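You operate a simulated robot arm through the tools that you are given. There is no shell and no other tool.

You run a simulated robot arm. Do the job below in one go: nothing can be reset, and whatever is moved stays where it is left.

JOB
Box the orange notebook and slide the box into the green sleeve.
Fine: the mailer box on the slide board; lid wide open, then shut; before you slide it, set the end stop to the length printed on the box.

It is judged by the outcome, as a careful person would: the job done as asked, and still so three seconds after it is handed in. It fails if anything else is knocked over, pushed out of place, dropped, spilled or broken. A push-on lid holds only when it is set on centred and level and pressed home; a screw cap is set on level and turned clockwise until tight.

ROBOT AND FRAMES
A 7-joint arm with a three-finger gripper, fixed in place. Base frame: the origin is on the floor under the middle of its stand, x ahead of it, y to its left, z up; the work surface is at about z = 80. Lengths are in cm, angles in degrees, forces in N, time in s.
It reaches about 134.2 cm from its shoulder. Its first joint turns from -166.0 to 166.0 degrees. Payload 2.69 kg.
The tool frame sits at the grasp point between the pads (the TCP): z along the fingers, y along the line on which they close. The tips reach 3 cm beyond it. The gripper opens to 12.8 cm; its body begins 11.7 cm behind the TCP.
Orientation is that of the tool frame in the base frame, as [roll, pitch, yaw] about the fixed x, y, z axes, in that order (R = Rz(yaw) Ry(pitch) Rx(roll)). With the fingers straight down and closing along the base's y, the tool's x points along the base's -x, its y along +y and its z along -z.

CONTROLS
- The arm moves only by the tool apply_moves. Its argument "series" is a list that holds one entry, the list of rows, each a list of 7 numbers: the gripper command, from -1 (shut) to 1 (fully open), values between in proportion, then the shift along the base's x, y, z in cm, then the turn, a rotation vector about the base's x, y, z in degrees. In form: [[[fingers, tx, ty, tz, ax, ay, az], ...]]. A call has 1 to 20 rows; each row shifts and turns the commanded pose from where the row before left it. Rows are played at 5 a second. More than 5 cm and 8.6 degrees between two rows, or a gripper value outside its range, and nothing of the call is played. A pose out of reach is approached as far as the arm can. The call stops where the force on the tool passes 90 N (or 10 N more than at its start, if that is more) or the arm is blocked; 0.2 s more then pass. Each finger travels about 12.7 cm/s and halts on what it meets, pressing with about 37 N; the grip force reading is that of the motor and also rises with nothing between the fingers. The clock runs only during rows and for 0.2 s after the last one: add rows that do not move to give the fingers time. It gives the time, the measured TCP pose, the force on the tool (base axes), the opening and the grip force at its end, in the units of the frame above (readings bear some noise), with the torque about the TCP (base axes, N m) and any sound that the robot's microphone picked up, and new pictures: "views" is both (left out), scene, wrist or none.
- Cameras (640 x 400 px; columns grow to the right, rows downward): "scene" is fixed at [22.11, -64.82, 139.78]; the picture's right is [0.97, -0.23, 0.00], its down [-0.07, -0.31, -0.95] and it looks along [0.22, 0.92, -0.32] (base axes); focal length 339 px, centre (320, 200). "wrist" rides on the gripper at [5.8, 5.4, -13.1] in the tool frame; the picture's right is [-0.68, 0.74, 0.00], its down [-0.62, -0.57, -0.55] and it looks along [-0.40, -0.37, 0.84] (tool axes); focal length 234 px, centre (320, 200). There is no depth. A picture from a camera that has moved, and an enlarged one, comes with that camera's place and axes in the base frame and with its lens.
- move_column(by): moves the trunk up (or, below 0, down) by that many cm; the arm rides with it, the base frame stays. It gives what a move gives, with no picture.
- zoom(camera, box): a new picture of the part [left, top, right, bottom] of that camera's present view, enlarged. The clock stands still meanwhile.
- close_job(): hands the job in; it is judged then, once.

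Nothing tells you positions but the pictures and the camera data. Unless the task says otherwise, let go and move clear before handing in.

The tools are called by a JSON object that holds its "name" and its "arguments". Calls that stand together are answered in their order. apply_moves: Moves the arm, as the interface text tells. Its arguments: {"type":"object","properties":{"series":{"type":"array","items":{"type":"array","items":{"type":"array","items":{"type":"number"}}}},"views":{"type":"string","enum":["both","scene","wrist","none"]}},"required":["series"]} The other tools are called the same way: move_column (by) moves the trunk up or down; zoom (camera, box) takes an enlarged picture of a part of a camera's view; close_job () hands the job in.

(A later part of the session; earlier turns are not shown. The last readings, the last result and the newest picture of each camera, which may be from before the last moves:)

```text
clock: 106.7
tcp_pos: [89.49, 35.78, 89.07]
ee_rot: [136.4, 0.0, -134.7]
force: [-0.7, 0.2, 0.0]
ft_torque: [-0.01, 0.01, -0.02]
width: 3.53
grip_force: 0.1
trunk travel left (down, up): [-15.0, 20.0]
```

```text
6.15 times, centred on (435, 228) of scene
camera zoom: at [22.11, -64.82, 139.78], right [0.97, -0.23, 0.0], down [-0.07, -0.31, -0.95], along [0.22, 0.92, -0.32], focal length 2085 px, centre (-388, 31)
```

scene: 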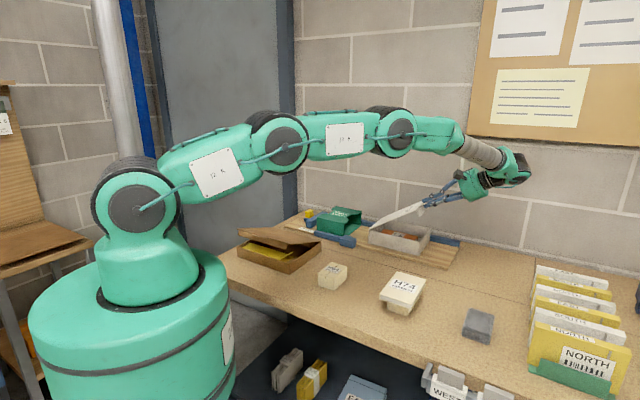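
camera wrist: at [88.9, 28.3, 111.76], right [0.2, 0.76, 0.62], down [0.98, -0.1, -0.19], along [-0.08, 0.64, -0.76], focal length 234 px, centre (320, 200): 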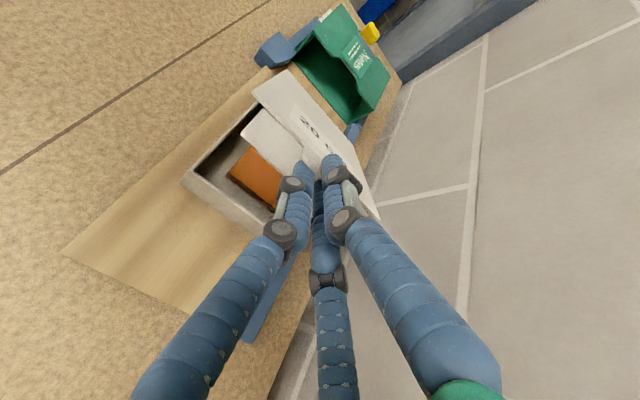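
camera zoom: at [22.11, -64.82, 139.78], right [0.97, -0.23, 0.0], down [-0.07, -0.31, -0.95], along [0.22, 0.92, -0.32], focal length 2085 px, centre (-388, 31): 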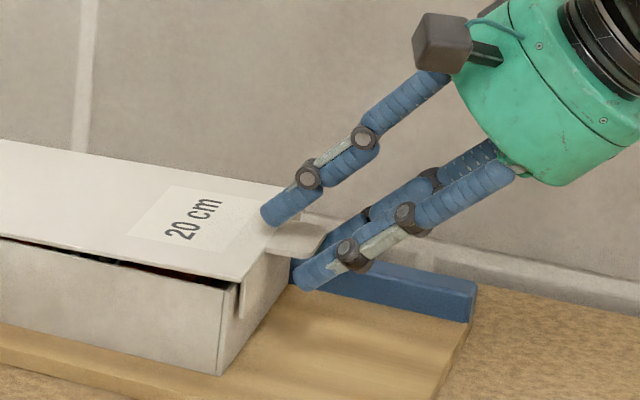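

{"name": "apply_moves", "arguments": {"series": [[[-0.45, 0, 0, -0.3, 0, 0, 0], [-0.45, 0.0, 0.0, -0.2, 0, 0, 0], [-0.45, 0, 0, 0, 0, 0, 0]]], "views": "none"}}

{"name": "zoom", "arguments": {"camera": "scene", "box": [400, 195, 470, 260]}}

```text
clock: 107.5
tcp_pos: [89.39, 35.75, 88.73]
ee_rot: [136.4, 0.0, -134.7]
force: [0.3, -0.6, -0.4]
ft_torque: [-0.01, 0.01, -0.01]
width: 3.53
grip_force: 0.3
trunk travel left (down, up): [-15.0, 20.0]
```

```text
6.15 times, centred on (435, 228) of scene
camera zoom: at [22.11, -64.82, 139.78], right [0.97, -0.23, 0.0], down [-0.07, -0.31, -0.95], along [0.22, 0.92, -0.32], focal length 2085 px, centre (-388, 31)
```

zoom: 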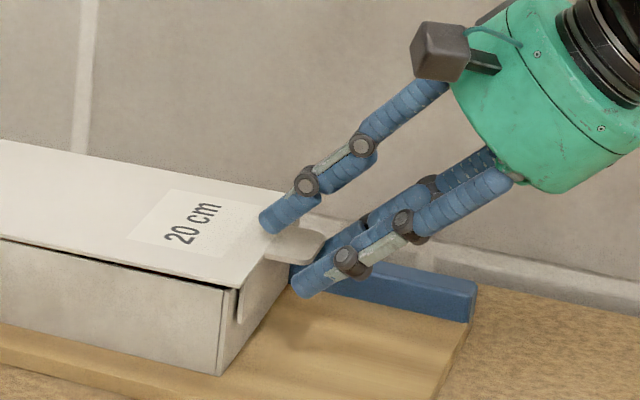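

{"name": "apply_moves", "arguments": {"series": [[[-0.45, 0, 0, -0.2, 0, 0, 0], [-0.45, 0, 0, 0, 0, 0, 0]]], "views": "none"}}

{"name": "apply_moves", "arguments": {"series": [[[-0.45, 0, 0, -0.2, 0, 0, 0], [-0.45, 0, 0, 0, 0, 0, 0]]], "views": "none"}}

{"name": "zoom", "arguments": {"camera": "scene", "box": [350, 195, 470, 275]}}

```text
clock: 108.1
tcp_pos: [89.42, 35.77, 88.66]
ee_rot: [136.4, -0.1, -134.7]
force: [0.3, -0.5, 0.6]
ft_torque: [0.01, -0.01, 0.0]
width: 3.5
grip_force: 0.1
trunk travel left (down, up): [-15.0, 20.0]
```

```text
clock: 108.7
tcp_pos: [89.42, 35.87, 88.35]
ee_rot: [136.4, 0.1, -134.7]
force: [0.1, -0.6, -0.6]
ft_torque: [-0.02, 0.0, -0.01]
width: 3.49
grip_force: 0.0
trunk travel left (down, up): [-15.0, 20.0]
```

```text
5.00 times, centred on (410, 235) of scene
camera zoom: at [22.11, -64.82, 139.78], right [0.97, -0.23, 0.0], down [-0.07, -0.31, -0.95], along [0.22, 0.92, -0.32], focal length 1694 px, centre (-130, 25)
```

zoom: 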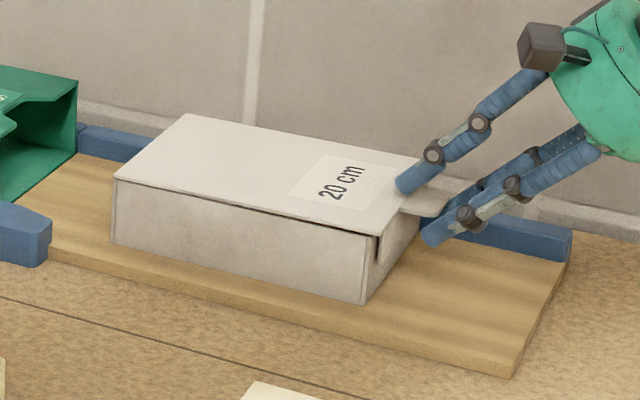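

The lid now looks flush. I'll open slightly and withdraw along the finger axis so the tab isn't lifted.

{"name": "apply_moves", "arguments": {"series": [[[-0.3, 0, 0, 0, 0, 0, 0], [-0.3, 0.35, -0.34, 0.51, 0, 0, 0], [-0.3, 0.59, -0.58, 0.86, 0, 0, 0], [-0.3, 0.59, -0.58, 0.86, 0, 0, 0], [-0.3, 0.59, -0.58, 0.86, 0, 0, 0], [-0.3, 0, 0, 3, 0, 0, 0], [-0.3, -0.7, 0.7, 4, 0, 0, 0], [-0.3, 0, 0, 0, 0, 0, 0]]], "views": "both"}}

{"name": "zoom", "arguments": {"camera": "scene", "box": [350, 195, 470, 275]}}

{"name": "zoom", "arguments": {"camera": "wrist", "box": [160, 20, 400, 200]}}

```text
clock: 110.5
tcp_pos: [90.95, 34.53, 98.38]
ee_rot: [136.4, -0.1, -134.6]
force: [0.0, 0.5, 0.2]
ft_torque: [-0.06, -0.1, -0.02]
width: 4.47
grip_force: 0.0
trunk travel left (down, up): [-15.0, 20.0]
camera wrist: at [90.54, 26.83, 111.63], right [0.1, 0.86, 0.51], down [0.99, -0.12, 0.01], along [0.06, 0.5, -0.86], focal length 234 px, centre (320, 200)
```

scene: 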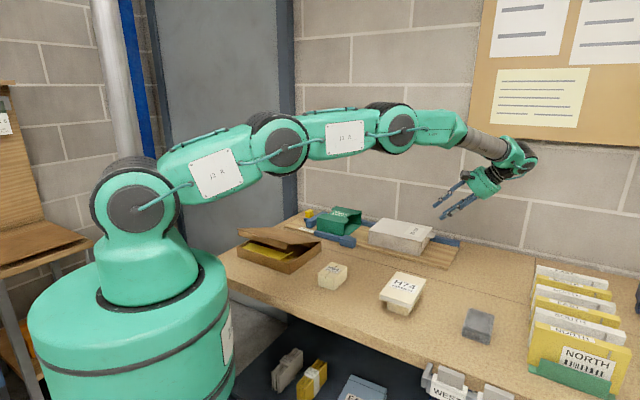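
wrist: 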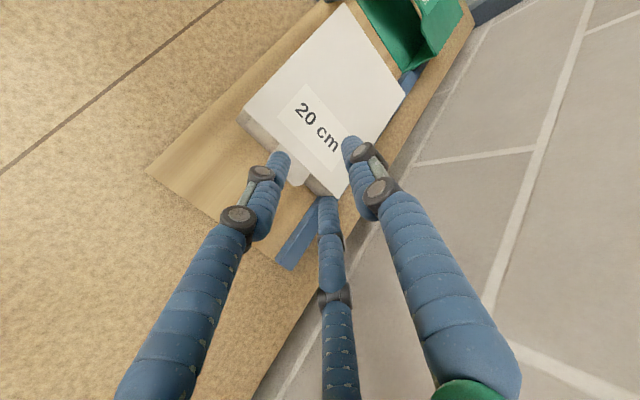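

```text
5.00 times, centred on (410, 235) of scene
camera zoom: at [22.11, -64.82, 139.78], right [0.97, -0.23, 0.0], down [-0.07, -0.31, -0.95], along [0.22, 0.92, -0.32], focal length 1694 px, centre (-130, 25)
```

zoom: 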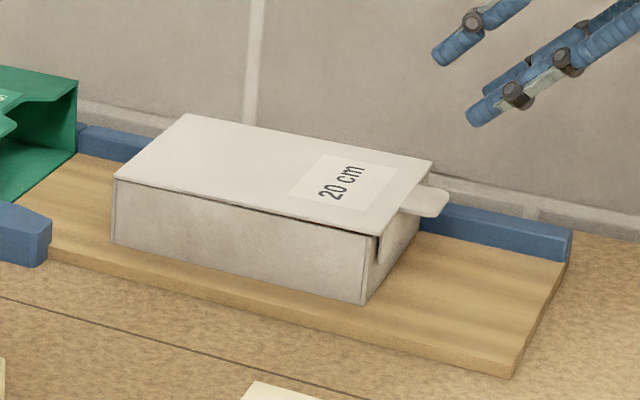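

```text
2.22 times, centred on (280, 110) of wrist
camera zoom: at [90.54, 26.83, 111.63], right [0.1, 0.86, 0.51], down [0.99, -0.12, 0.01], along [0.06, 0.5, -0.86], focal length 520 px, centre (409, 400)
```

zoom: 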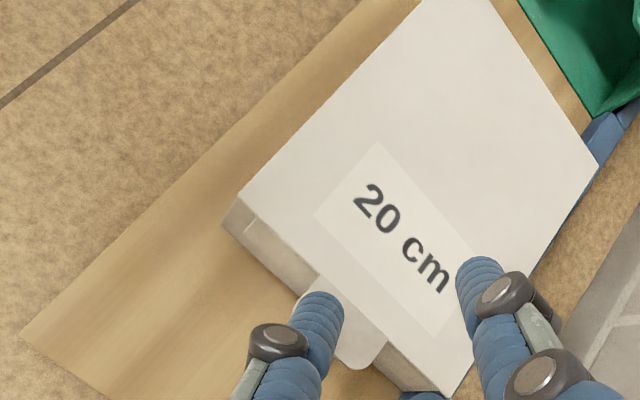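

{"name": "zoom", "arguments": {"camera": "scene", "box": [365, 210, 445, 260]}}

```text
8.00 times, centred on (405, 235) of scene
camera zoom: at [22.11, -64.82, 139.78], right [0.97, -0.23, 0.0], down [-0.07, -0.31, -0.95], along [0.22, 0.92, -0.32], focal length 2710 px, centre (-360, -80)
```

zoom: 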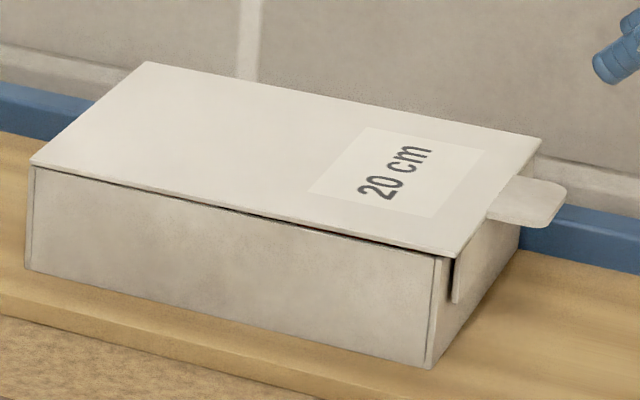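

A small gap remains at the front right, so I'll bring the gripper vertical with fingers closed and press the lid home from above.

{"name": "apply_moves", "arguments": {"series": [[[-1, -1.068, 1.053, 1.0, -5.1, -5.18, 0], [-1, -1.068, 1.053, 1.0, -5.1, -5.18, 0], [-1, -1.068, 1.053, 1.0, -5.1, -5.18, 0], [-1, -1.068, 1.053, 0, -5.1, -5.18, 0], [-1, -1.068, 1.053, 0, -5.1, -5.18, 0], [-1, -1.068, 1.053, 0, -5.1, -5.18, 0], [-1, 0, 0, 0, 0, 0, 0]]], "views": "both"}}

{"name": "zoom", "arguments": {"camera": "wrist", "box": [160, 0, 480, 200]}}

```text
clock: 112.1
tcp_pos: [84.54, 40.76, 101.27]
ee_rot: [-179.9, 0.0, -134.7]
force: [0.8, 0.7, 0.0]
ft_torque: [-0.07, -0.06, 0.04]
width: 0.23
grip_force: 31.4
trunk travel left (down, up): [-15.0, 20.0]
camera wrist: at [76.66, 40.39, 114.54], right [-0.05, 1.0, 0.0], down [0.83, 0.04, 0.55], along [0.55, 0.03, -0.84], focal length 234 px, centre (320, 200)
```

scene: 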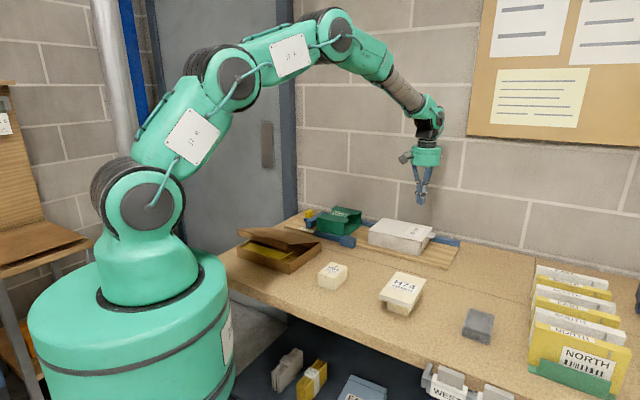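
wrist: 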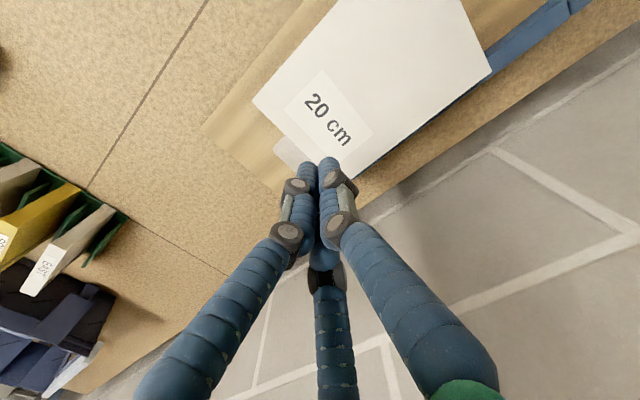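

```text
2.00 times, centred on (320, 100) of wrist
camera zoom: at [76.66, 40.39, 114.54], right [-0.05, 1.0, 0.0], down [0.83, 0.04, 0.55], along [0.55, 0.03, -0.84], focal length 468 px, centre (320, 400)
```

zoom: 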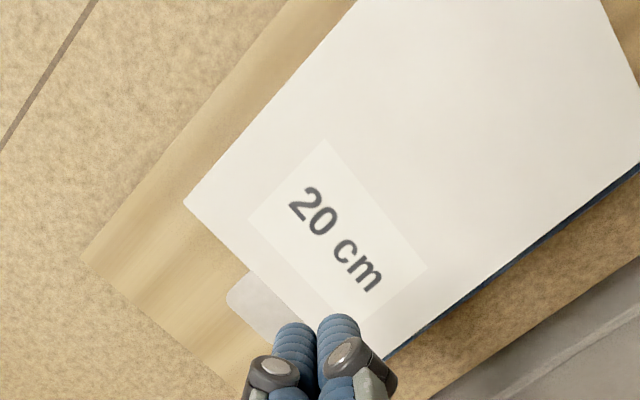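

{"name": "apply_moves", "arguments": {"series": [[[-1, 0, 0, -3.5, 0, 0, 0], [-1, 0, 0, -3.5, 0, 0, 0], [-1, 0, 0, -2.5, 0, 0, 0], [-1, 0, 0, -0.8, 0, 0, 0], [-1, 0, 0, 0, 0, 0, 0]]], "views": "none"}}

{"name": "apply_moves", "arguments": {"series": [[[-1, 0, 0, -0.2, 0, 0, 0], [-1, 0, 0, 0, 0, 0, 0]]], "views": "none"}}

{"name": "apply_moves", "arguments": {"series": [[[-1, 0, 0, -0.2, 0, 0, 0], [-1, 0, 0, 0, 0, 0, 0]]], "views": "none"}}

{"name": "zoom", "arguments": {"camera": "scene", "box": [365, 190, 465, 260]}}

```text
clock: 113.3
tcp_pos: [84.66, 40.69, 91.19]
ee_rot: [-179.9, 0.0, -134.8]
force: [-0.8, 0.2, -0.3]
ft_torque: [-0.01, 0.02, -0.01]
width: 0.2
grip_force: 31.2
trunk travel left (down, up): [-15.0, 20.0]
```

```text
clock: 113.9
tcp_pos: [84.64, 40.69, 90.92]
ee_rot: [-180.0, 0.0, -134.7]
force: [0.3, 0.6, -0.1]
ft_torque: [0.05, -0.02, 0.04]
width: 0.23
grip_force: 31.0
trunk travel left (down, up): [-15.0, 20.0]
```

```text
clock: 114.5
tcp_pos: [84.62, 40.61, 90.8]
ee_rot: [-180.0, 0.1, -134.7]
force: [0.0, -0.3, -0.6]
ft_torque: [-0.02, 0.0, 0.0]
width: 0.2
grip_force: 31.2
trunk travel left (down, up): [-15.0, 20.0]
```

```text
5.71 times, centred on (415, 225) of scene
camera zoom: at [22.11, -64.82, 139.78], right [0.97, -0.23, 0.0], down [-0.07, -0.31, -0.95], along [0.22, 0.92, -0.32], focal length 1936 px, centre (-223, 57)
```

zoom: 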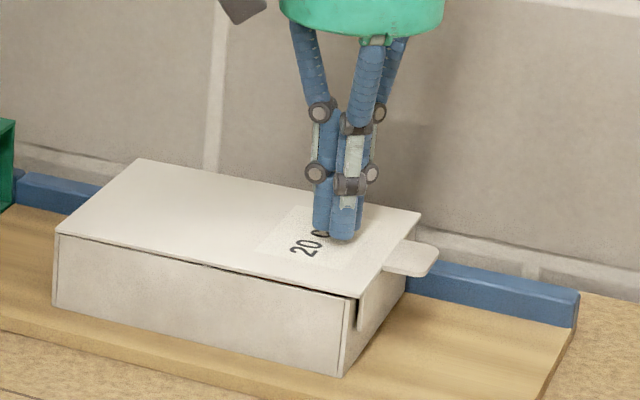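

{"name": "apply_moves", "arguments": {"series": [[[-1, 0, 0, -0.2, 0, 0, 0], [-1, 0, 0, -0.1, 0, 0, 0], [-1, 0, 0, 0, 0, 0, 0]]], "views": "none"}}

{"name": "apply_moves", "arguments": {"series": [[[-1, 0, 0, -0.15, 0, 0, 0], [-1, 0, 0, 0, 0, 0, 0]]], "views": "none"}}

{"name": "apply_moves", "arguments": {"series": [[[-1, 0, 0, -0.15, 0, 0, 0], [-1, 0, 0, 0, 0, 0, 0]]], "views": "none"}}

{"name": "apply_moves", "arguments": {"series": [[[-1, 0, 0, -0.15, 0, 0, 0], [-1, 0, 0, 0, 0, 0, 0]]], "views": "none"}}

```text
clock: 115.3
tcp_pos: [84.38, 40.79, 90.4]
ee_rot: [179.9, 0.0, -134.7]
force: [0.4, 0.5, 0.5]
ft_torque: [0.02, 0.0, 0.01]
width: 0.21
grip_force: 31.3
trunk travel left (down, up): [-15.0, 20.0]
```

```text
clock: 115.9
tcp_pos: [84.38, 40.73, 90.21]
ee_rot: [-180.0, 0.0, -134.8]
force: [0.2, -0.5, -0.8]
ft_torque: [-0.01, 0.01, 0.02]
width: 0.2
grip_force: 31.5
trunk travel left (down, up): [-15.0, 20.0]
```

```text
clock: 116.5
tcp_pos: [84.5, 40.73, 90.04]
ee_rot: [-180.0, 0.1, -134.7]
force: [-0.6, -0.4, 0.2]
ft_torque: [0.02, -0.04, 0.04]
width: 0.23
grip_force: 31.6
trunk travel left (down, up): [-15.0, 20.0]
```

```text
clock: 117.1
tcp_pos: [84.48, 40.64, 89.9]
ee_rot: [180.0, 0.0, -134.7]
force: [-0.2, -0.3, 0.5]
ft_torque: [0.01, -0.01, 0.01]
width: 0.19
grip_force: 31.9
trunk travel left (down, up): [-15.0, 20.0]
```

{"name": "apply_moves", "arguments": {"series": [[[-1, 0, 0, -0.15, 0, 0, 0], [-1, 0, 0, 0, 0, 0, 0]]], "views": "none"}}

{"name": "apply_moves", "arguments": {"series": [[[-1, 0, 0, -0.15, 0, 0, 0], [-1, 0, 0, 0, 0, 0, 0]]], "views": "none"}}

{"name": "zoom", "arguments": {"camera": "scene", "box": [365, 190, 465, 260]}}

```text
clock: 117.7
tcp_pos: [84.34, 40.81, 89.69]
ee_rot: [180.0, 0.1, -134.6]
force: [0.2, -1.1, 1.6]
ft_torque: [-0.03, 0.01, -0.01]
width: 0.61
grip_force: 31.7
trunk travel left (down, up): [-15.0, 20.0]
```

```text
clock: 118.3
tcp_pos: [84.44, 40.69, 89.73]
ee_rot: [-180.0, 0.0, -134.8]
force: [-4.3, -0.6, 12.2]
ft_torque: [0.0, 0.11, 0.02]
width: 0.58
grip_force: 31.9
trunk travel left (down, up): [-15.0, 20.0]
```

```text
5.71 times, centred on (415, 225) of scene
camera zoom: at [22.11, -64.82, 139.78], right [0.97, -0.23, 0.0], down [-0.07, -0.31, -0.95], along [0.22, 0.92, -0.32], focal length 1936 px, centre (-223, 57)
```

zoom: 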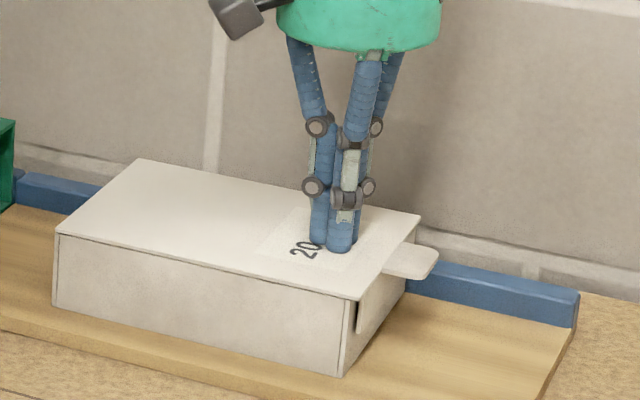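

{"name": "apply_moves", "arguments": {"series": [[[-1, 0, 0, -0.12, 0, 0, 0], [-1, 0, 0, 0, 0, 0, 0]]], "views": "none"}}

{"name": "apply_moves", "arguments": {"series": [[[-1, 0, 0, 0.3, 0, 0, 0], [-1, 0, 0, 1, 0, 0, 0], [-1, 0, 0, 3, 0, 0, 0], [-1, 0, 0, 4, 0, 0, 0], [-1, 0, 0, 4, 0, 0, 0], [-1, 0, 0, 0, 0, 0, 0]]], "views": "both"}}

{"name": "zoom", "arguments": {"camera": "scene", "box": [365, 210, 445, 260]}}

{"name": "zoom", "arguments": {"camera": "wrist", "box": [160, 0, 480, 200]}}

```text
clock: 118.9
tcp_pos: [84.53, 40.89, 89.68]
ee_rot: [-179.9, 0.2, -134.7]
force: [-6.8, -3.8, 24.7]
ft_torque: [-0.05, 0.26, 0.06]
width: 0.58
grip_force: 32.0
trunk travel left (down, up): [-15.0, 20.0]
```

```text
clock: 120.3
tcp_pos: [84.4, 40.71, 101.88]
ee_rot: [180.0, -0.1, -134.7]
force: [0.6, -0.6, 1.1]
ft_torque: [0.01, -0.05, -0.01]
width: 0.19
grip_force: 31.0
trunk travel left (down, up): [-15.0, 20.0]
camera wrist: at [76.49, 40.36, 114.92], right [-0.05, 1.0, 0.0], down [0.84, 0.04, 0.55], along [0.55, 0.03, -0.84], focal length 234 px, centre (320, 200)
```

scene: 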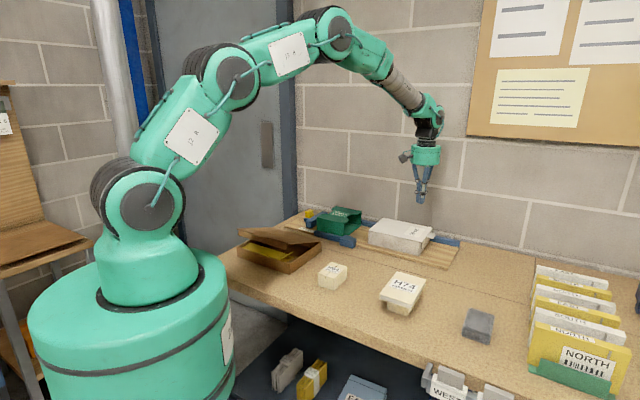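
wrist: 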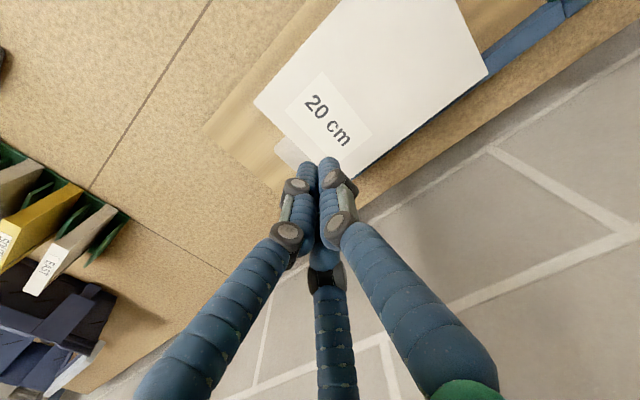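

```text
8.00 times, centred on (405, 235) of scene
camera zoom: at [22.11, -64.82, 139.78], right [0.97, -0.23, 0.0], down [-0.07, -0.31, -0.95], along [0.22, 0.92, -0.32], focal length 2710 px, centre (-360, -80)
```

zoom: 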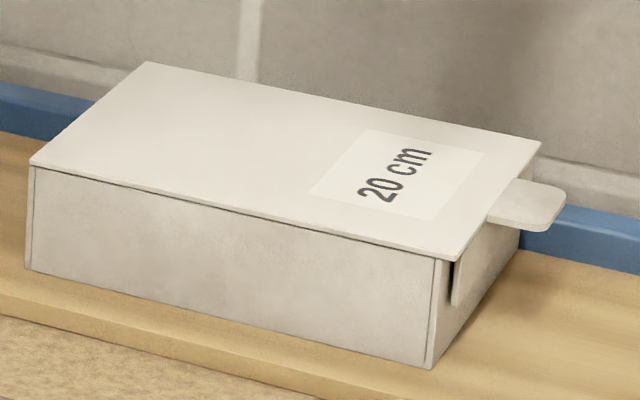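

```text
2.00 times, centred on (320, 100) of wrist
camera zoom: at [76.49, 40.36, 114.92], right [-0.05, 1.0, 0.0], down [0.84, 0.04, 0.55], along [0.55, 0.03, -0.84], focal length 468 px, centre (320, 400)
```

zoom: 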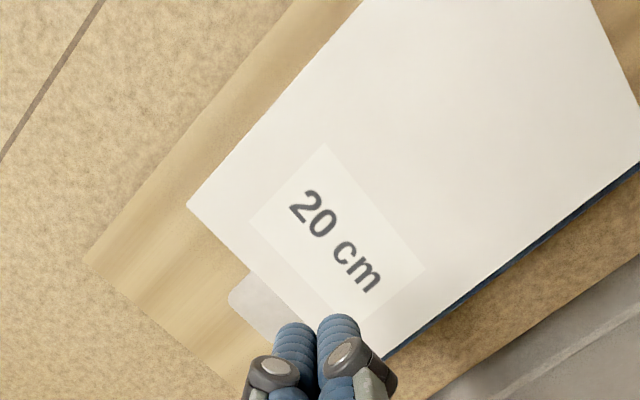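

The lid is shut and flush. To push the box I'll use the two paired fingers on either side of the tab, so I'll turn the tool 180° beyond the box's right end, at a safe height.

{"name": "apply_moves", "arguments": {"series": [[[-1, 0.45, -0.44, 0.5, 0, 0, -8.15], [-1, 0.45, -0.44, 0.5, 0, 0, -8.15], [-1, 0.45, -0.44, 0.5, 0, 0, -8.15], [-1, 0.45, -0.44, 0.5, 0, 0, -8.15], [-1, 0.45, -0.44, 0.5, 0, 0, -8.15], [-1, 0.45, -0.44, 0.5, 0, 0, -8.15], [-1, 0.45, -0.44, 0, 0, 0, -8.15], [-1, 0.45, -0.44, 0, 0, 0, -8.15], [-1, 0.45, -0.44, 0, 0, 0, -8.15], [-1, 0.45, -0.44, 0, 0, 0, -8.15], [-1, 0.45, -0.44, 0, 0, 0, -8.15], [-1, 0.45, -0.44, 0, 0, 0, -8.15], [-1, 0.45, -0.44, 0, 0, 0, -8.15], [-1, 0.45, -0.44, 0, 0, 0, -8.15], [-1, 0.45, -0.44, 0, 0, 0, -8.15], [-1, 0, 0, 0, 0, 0, -8.15], [-1, 0, 0, 0, 0, 0, -8.15], [-1, 0, 0, 0, 0, 0, -8.15], [-1, 0, 0, 0, 0, 0, -8.15], [-1, 0, 0, 0, 0, 0, -8.15]]], "views": "none"}}

{"name": "apply_moves", "arguments": {"series": [[[0.1, 0, 0, 0, 0, 0, -8.15], [0.1, 0, 0, 0, 0, 0, -7.8], [0.1, 0.1, 0.1, 0, 0, 0, 0], [0.1, 0, 0, 0, 0, 0, 0]]], "views": "both"}}

{"name": "zoom", "arguments": {"camera": "wrist", "box": [160, 0, 480, 240]}}

```text
clock: 124.5
tcp_pos: [91.28, 34.13, 104.67]
ee_rot: [-180.0, 0.0, 62.1]
force: [-0.3, 0.6, 0.3]
ft_torque: [-0.03, -0.02, -0.03]
width: 0.2
grip_force: 30.9
trunk travel left (down, up): [-15.0, 20.0]
```

```text
clock: 125.5
tcp_pos: [91.32, 34.29, 104.76]
ee_rot: [-180.0, -0.1, 46.2]
force: [-0.3, 0.2, 0.3]
ft_torque: [-0.01, 0.02, 0.02]
width: 7.05
grip_force: 0.1
trunk travel left (down, up): [-15.0, 20.0]
camera wrist: at [99.25, 34.75, 117.93], right [0.06, -1.0, 0.0], down [-0.83, -0.05, 0.55], along [-0.55, -0.04, -0.84], focal length 234 px, centre (320, 200)
```

scene: 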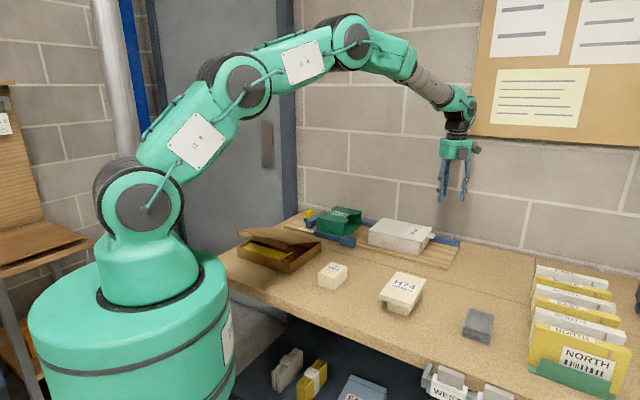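
wrist: 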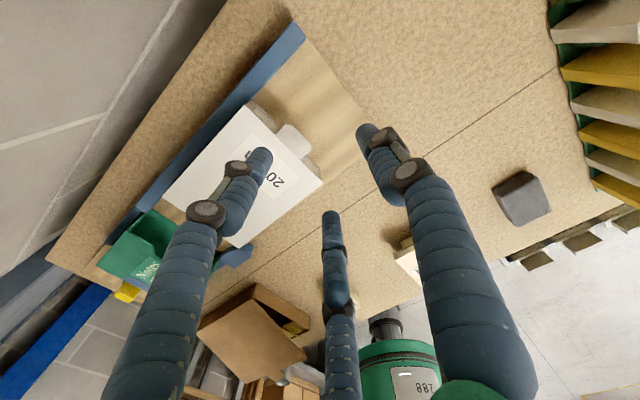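

```text
1.67 times, centred on (320, 120) of wrist
camera zoom: at [99.25, 34.75, 117.93], right [0.06, -1.0, 0.0], down [-0.83, -0.05, 0.55], along [-0.55, -0.04, -0.84], focal length 390 px, centre (320, 333)
```

zoom: 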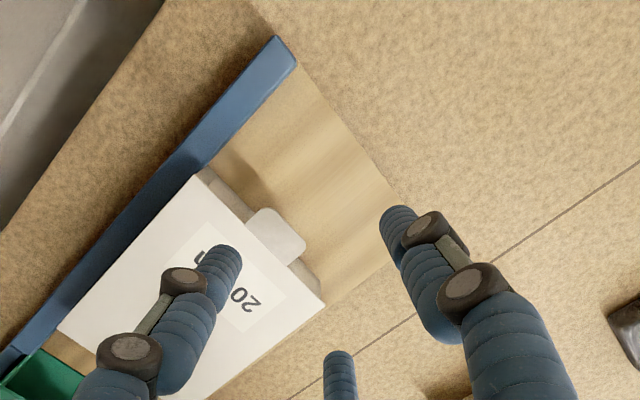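

{"name": "apply_moves", "arguments": {"series": [[[0.1, 0.18, 0.18, -4, 0, 0, 0], [0.1, 0, 0, -4, 0, 0, 0], [0.1, 0, 0, -4, 0, 0, 0], [0.1, 0, 0, -4, 0, 0, 0], [0.1, 0, 0, -0.6, 0, 0, 0], [0.1, 0, 0, 0, 0, 0, 0]]], "views": "both"}}

{"name": "zoom", "arguments": {"camera": "scene", "box": [390, 180, 490, 270]}}

{"name": "zoom", "arguments": {"camera": "wrist", "box": [160, 60, 480, 300]}}

```text
clock: 126.9
tcp_pos: [91.49, 34.44, 88.1]
ee_rot: [-180.0, -0.1, 46.3]
force: [0.6, 0.7, 0.2]
ft_torque: [0.01, -0.02, 0.02]
width: 7.07
grip_force: 0.1
trunk travel left (down, up): [-15.0, 20.0]
camera wrist: at [99.49, 35.02, 101.31], right [0.07, -1.0, 0.0], down [-0.83, -0.05, 0.55], along [-0.55, -0.04, -0.84], focal length 234 px, centre (320, 200)
```

scene: 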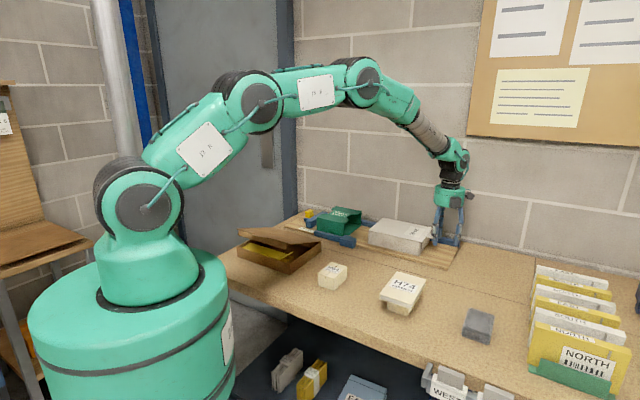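
wrist: 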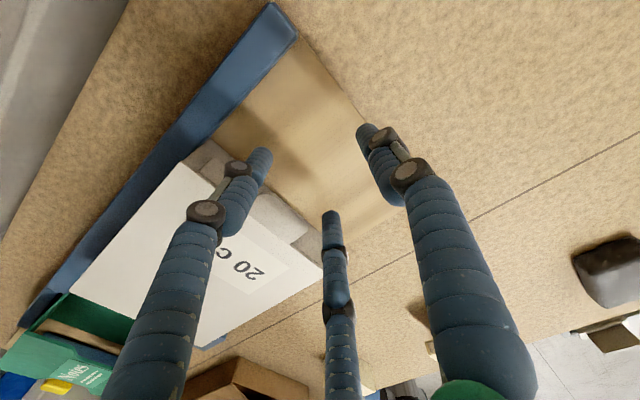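

```text
4.44 times, centred on (440, 225) of scene
camera zoom: at [22.11, -64.82, 139.78], right [0.97, -0.23, 0.0], down [-0.07, -0.31, -0.95], along [0.22, 0.92, -0.32], focal length 1506 px, centre (-213, 89)
```

zoom: 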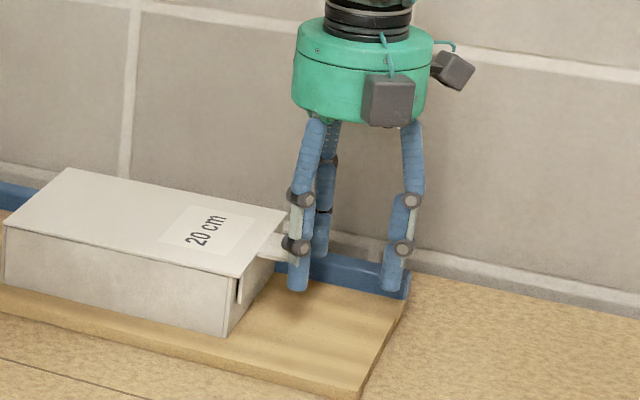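

```text
1.67 times, centred on (320, 180) of wrist
camera zoom: at [99.49, 35.02, 101.31], right [0.07, -1.0, 0.0], down [-0.83, -0.05, 0.55], along [-0.55, -0.04, -0.84], focal length 390 px, centre (320, 233)
```

zoom: 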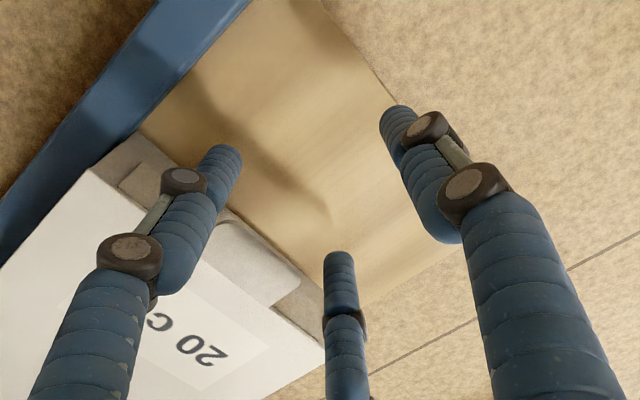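

The two front fingers straddle the tab at wall height. I'll start the push along the board slowly.

{"name": "apply_moves", "arguments": {"series": [[[0.1, -0.534, 0.5265, 0, 0, 0, 0], [0.1, -0.534, 0.5265, 0, 0, 0, 0], [0.1, -0.534, 0.5265, 0, 0, 0, 0], [0.1, -0.427, 0.421, 0, 0, 0, 0], [0.1, -0.427, 0.421, 0, 0, 0, 0], [0.1, -0.427, 0.421, 0, 0, 0, 0], [0.1, 0, 0, 0, 0, 0, 0]]], "views": "both"}}

{"name": "zoom", "arguments": {"camera": "scene", "box": [340, 180, 480, 280]}}

{"name": "zoom", "arguments": {"camera": "wrist", "box": [160, 60, 480, 300]}}

```text
clock: 128.5
tcp_pos: [88.61, 37.32, 88.03]
ee_rot: [-180.0, -0.1, 46.3]
force: [-0.3, -0.5, -0.4]
ft_torque: [-0.03, 0.0, 0.0]
width: 7.04
grip_force: 0.1
trunk travel left (down, up): [-15.0, 20.0]
camera wrist: at [96.61, 37.82, 101.3], right [0.07, -1.0, 0.0], down [-0.83, -0.05, 0.55], along [-0.55, -0.04, -0.84], focal length 234 px, centre (320, 200)
```

scene: 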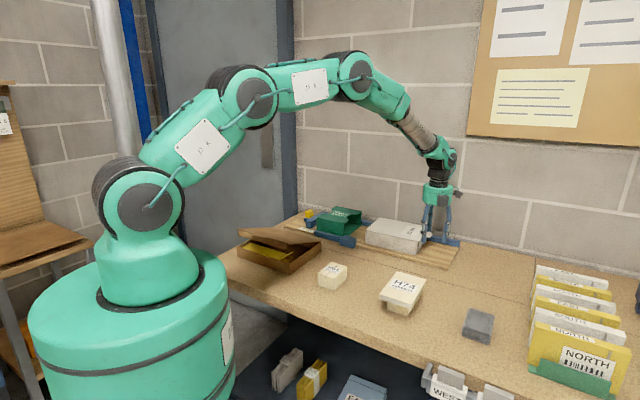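
wrist: 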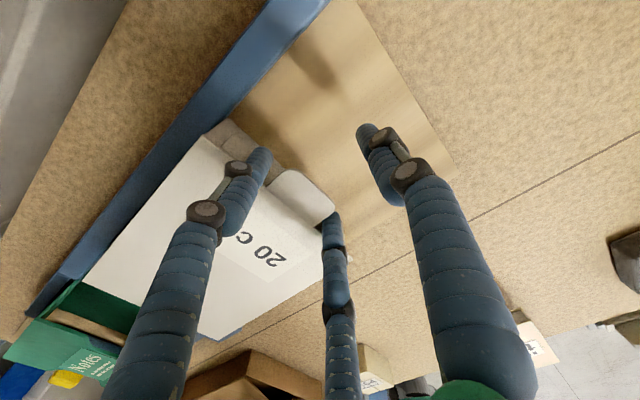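

```text
4.00 times, centred on (410, 230) of scene
camera zoom: at [22.11, -64.82, 139.78], right [0.97, -0.23, 0.0], down [-0.07, -0.31, -0.95], along [0.22, 0.92, -0.32], focal length 1355 px, centre (-40, 80)
```

zoom: 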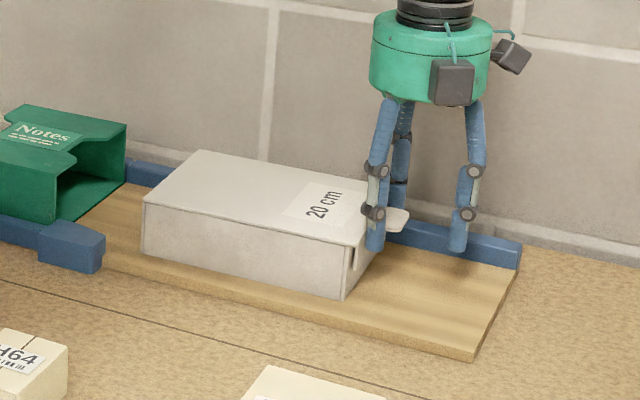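

```text
1.67 times, centred on (320, 180) of wrist
camera zoom: at [96.61, 37.82, 101.3], right [0.07, -1.0, 0.0], down [-0.83, -0.05, 0.55], along [-0.55, -0.04, -0.84], focal length 390 px, centre (320, 233)
```

zoom: 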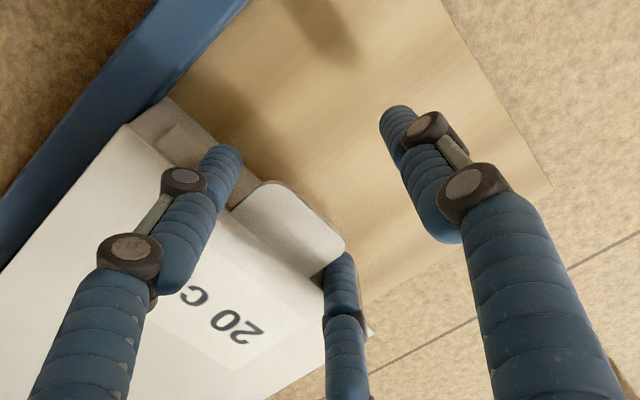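

{"name": "apply_moves", "arguments": {"series": [[[0.1, -0.57, 0.562, 0, 0, 0, 0], [0.1, -0.57, 0.562, 0, 0, 0, 0], [0.1, -0.57, 0.562, 0, 0, 0, 0], [0.1, -0.57, 0.562, 0, 0, 0, 0], [0.1, -0.57, 0.562, 0, 0, 0, 0], [0.1, -0.57, 0.562, 0, 0, 0, 0], [0.1, -0.57, 0.562, 0, 0, 0, 0], [0.1, 0, 0, 0, 0, 0, 0]]], "views": "both"}}

{"name": "zoom", "arguments": {"camera": "scene", "box": [310, 180, 450, 280]}}

{"name": "zoom", "arguments": {"camera": "wrist", "box": [0, 60, 320, 400]}}

```text
clock: 130.3
tcp_pos: [84.52, 41.24, 88.22]
ee_rot: [-180.0, 0.0, 46.3]
force: [-0.1, 0.2, 0.7]
ft_torque: [0.04, 0.03, 0.01]
width: 7.01
grip_force: 0.1
trunk travel left (down, up): [-15.0, 20.0]
camera wrist: at [92.53, 41.67, 101.31], right [0.07, -1.0, 0.0], down [-0.83, -0.05, 0.55], along [-0.55, -0.04, -0.84], focal length 234 px, centre (320, 200)
```

scene: 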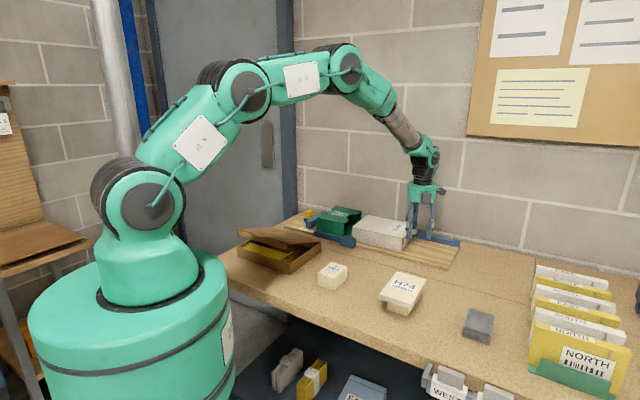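
wrist: 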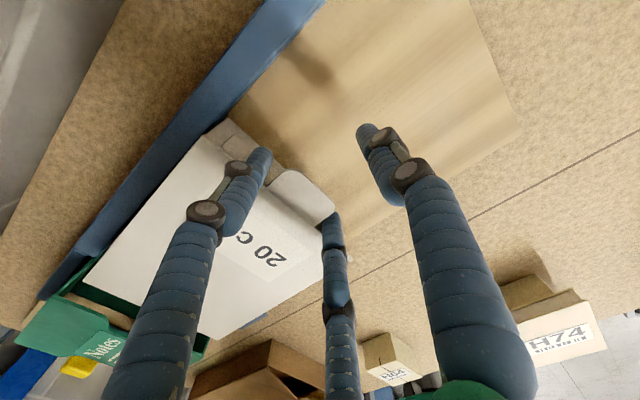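

```text
4.00 times, centred on (380, 230) of scene
camera zoom: at [22.11, -64.82, 139.78], right [0.97, -0.23, 0.0], down [-0.07, -0.31, -0.95], along [0.22, 0.92, -0.32], focal length 1355 px, centre (80, 80)
```

zoom: 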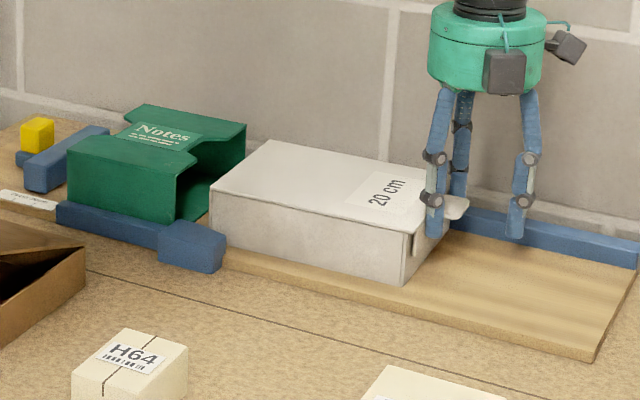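

```text
1.18 times, centred on (160, 230) of wrist
camera zoom: at [92.53, 41.67, 101.31], right [0.07, -1.0, 0.0], down [-0.83, -0.05, 0.55], along [-0.55, -0.04, -0.84], focal length 276 px, centre (508, 165)
```

zoom: 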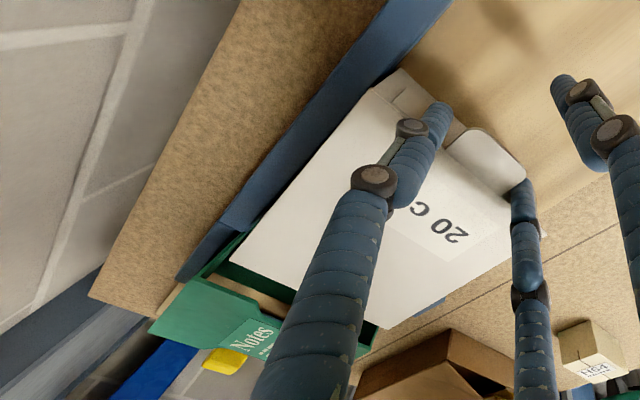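

{"name": "zoom", "arguments": {"camera": "scene", "box": [335, 200, 385, 250]}}

{"name": "zoom", "arguments": {"camera": "wrist", "box": [20, 260, 220, 370]}}

```text
8.00 times, centred on (360, 225) of scene
camera zoom: at [22.11, -64.82, 139.78], right [0.97, -0.23, 0.0], down [-0.07, -0.31, -0.95], along [0.22, 0.92, -0.32], focal length 2710 px, centre (0, 0)
```

zoom: 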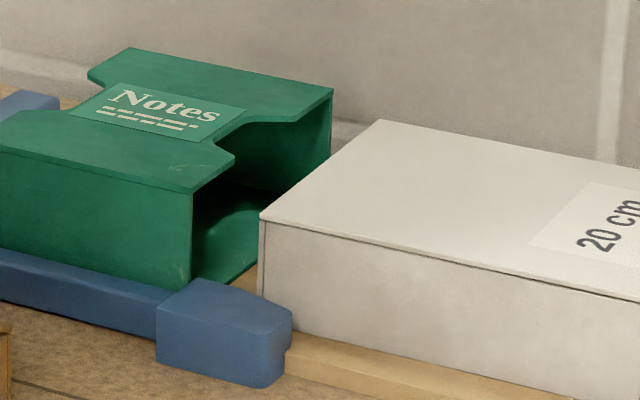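

```text
3.20 times, centred on (120, 315) of wrist
camera zoom: at [92.53, 41.67, 101.31], right [0.07, -1.0, 0.0], down [-0.83, -0.05, 0.55], along [-0.55, -0.04, -0.84], focal length 749 px, centre (960, -168)
```

zoom: 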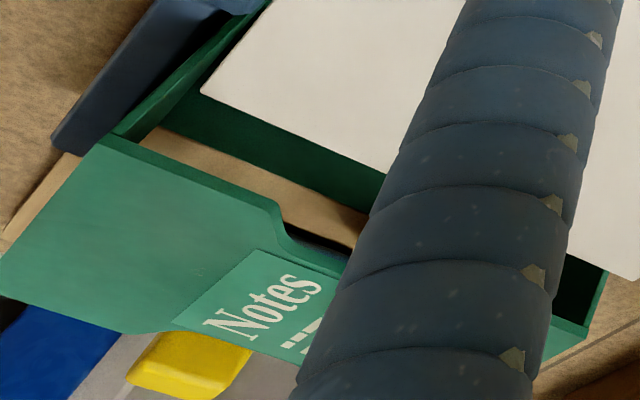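

The box has reached the sleeve's mouth, but its front face looks about 0.3–0.4 cm too far forward to enter cleanly. Before going on I'll back off and measure the alignment from above.

{"name": "apply_moves", "arguments": {"series": [[[0.1, 0.5, -0.49, 0, 0, 0, 0], [0.1, 0.3, -0.3, 2, 0, 0, 0], [0.1, 0, 0, 4.5, 0, 0, 0], [0.1, 0, 0, 4.5, 0, 0, 0], [0.1, 0, 0, 4.5, 0, 0, 0], [0.1, -1.5, 1.5, 3, 0, 0, 0], [-1, 0, 0, 0, 0, 0, 0], [-1, 0, 0, 0, 0, 0, 0]]], "views": "both"}}

{"name": "zoom", "arguments": {"camera": "wrist", "box": [120, 0, 440, 240]}}

```text
clock: 132.1
tcp_pos: [84.13, 41.94, 106.57]
ee_rot: [-179.9, 0.1, 46.4]
force: [-0.3, -0.1, -0.4]
ft_torque: [0.0, 0.02, 0.0]
width: 0.23
grip_force: 31.0
trunk travel left (down, up): [-15.0, 20.0]
camera wrist: at [91.91, 42.49, 119.7], right [0.07, -1.0, 0.0], down [-0.83, -0.05, 0.55], along [-0.55, -0.04, -0.84], focal length 234 px, centre (320, 200)
```

scene: 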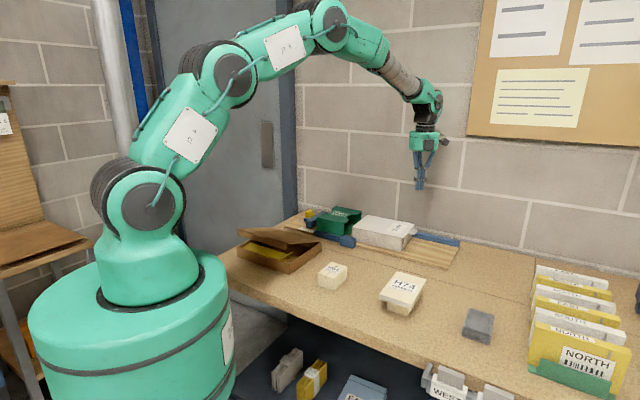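
wrist: 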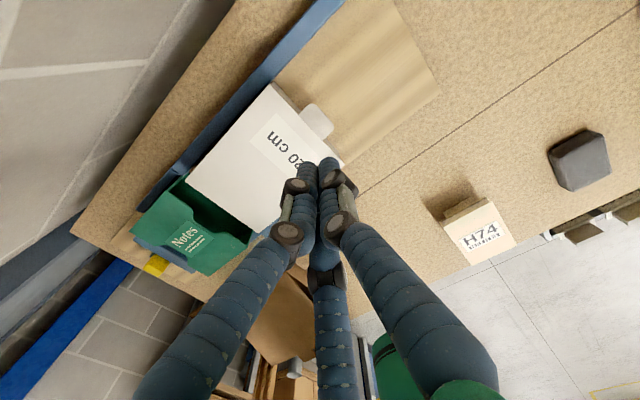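

```text
1.67 times, centred on (280, 120) of wrist
camera zoom: at [91.91, 42.49, 119.7], right [0.07, -1.0, 0.0], down [-0.83, -0.05, 0.55], along [-0.55, -0.04, -0.84], focal length 390 px, centre (387, 333)
```

zoom: 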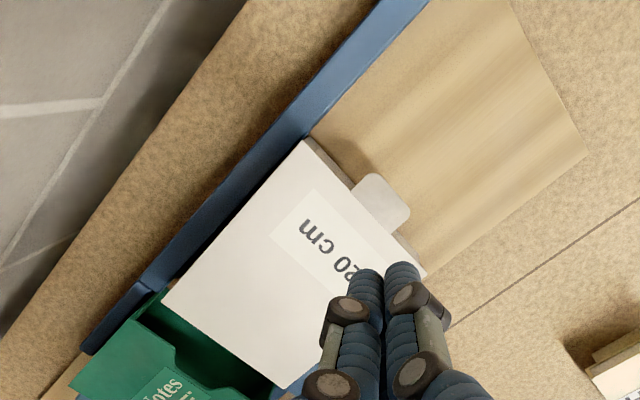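

{"name": "zoom", "arguments": {"camera": "wrist", "box": [120, 150, 280, 270]}}

{"name": "zoom", "arguments": {"camera": "wrist", "box": [220, 60, 360, 170]}}

```text
3.33 times, centred on (200, 210) of wrist
camera zoom: at [91.91, 42.49, 119.7], right [0.07, -1.0, 0.0], down [-0.83, -0.05, 0.55], along [-0.55, -0.04, -0.84], focal length 781 px, centre (720, 167)
```

zoom: 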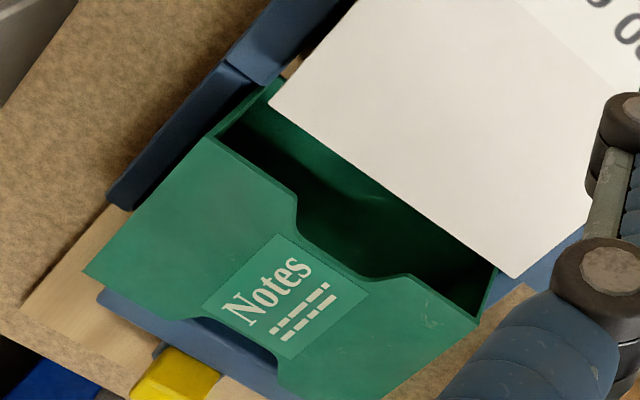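

```text
3.64 times, centred on (290, 115) of wrist
camera zoom: at [91.91, 42.49, 119.7], right [0.07, -1.0, 0.0], down [-0.83, -0.05, 0.55], along [-0.55, -0.04, -0.84], focal length 852 px, centre (429, 509)
```

zoom: 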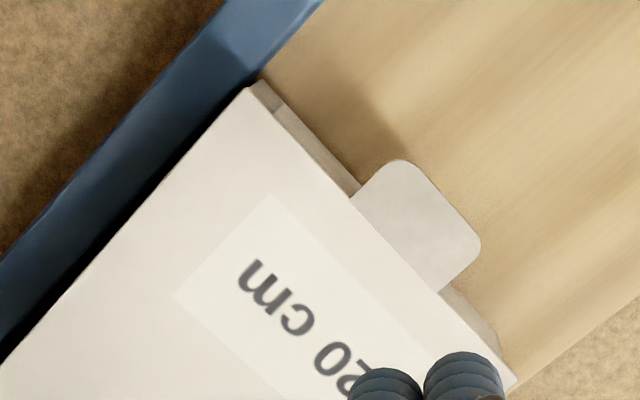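

Measured from above: the box has turned by about 1° with my slightly off pusher yaw, so its leading end sits 0.25 cm off-centre; the sleeve still has clearance. I'll correct the pusher yaw to 45.4° so the two-finger contact straightens the box, and resume pushing.

{"name": "apply_moves", "arguments": {"series": [[[0.1, 0.98, -1.07, 0, 0, 0, -1.0], [0.1, 0.98, -1.07, 0, 0, 0, 0], [0.1, 0, 0, -4.5, 0, 0, 0], [0.1, 0, 0, -4.5, 0, 0, 0], [0.1, 0, 0, -4.5, 0, 0, 0], [0.1, 0, 0, -4.7, 0, 0, 0], [0.1, 0, 0, 0, 0, 0, 0]]], "views": "both"}}

{"name": "zoom", "arguments": {"camera": "scene", "box": [350, 180, 470, 270]}}

```text
clock: 133.7
tcp_pos: [85.9, 40.04, 88.46]
ee_rot: [-180.0, 0.1, 45.3]
force: [0.4, 0.4, -0.1]
ft_torque: [-0.02, 0.05, -0.01]
width: 7.05
grip_force: 0.1
trunk travel left (down, up): [-15.0, 20.0]
camera wrist: at [93.85, 40.44, 101.46], right [0.05, -1.0, 0.0], down [-0.83, -0.04, 0.55], along [-0.55, -0.03, -0.84], focal length 234 px, centre (320, 200)
```

scene: 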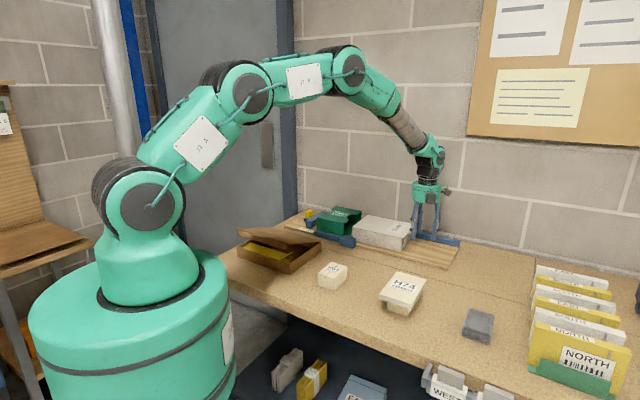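
wrist: 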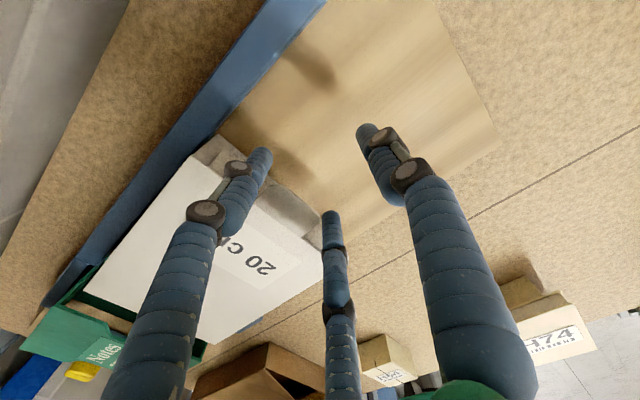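

```text
4.44 times, centred on (410, 225) of scene
camera zoom: at [22.11, -64.82, 139.78], right [0.97, -0.23, 0.0], down [-0.07, -0.31, -0.95], along [0.22, 0.92, -0.32], focal length 1506 px, centre (-80, 89)
```

zoom: 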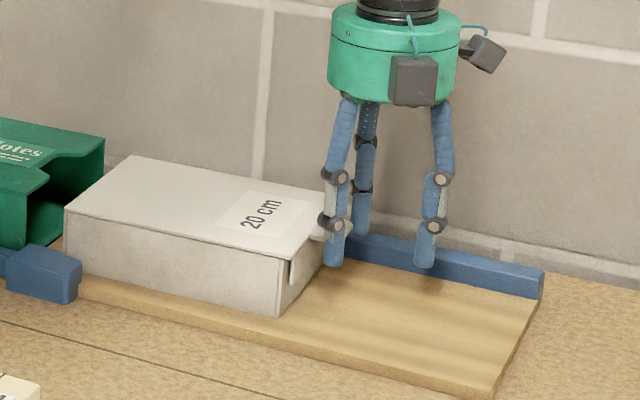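

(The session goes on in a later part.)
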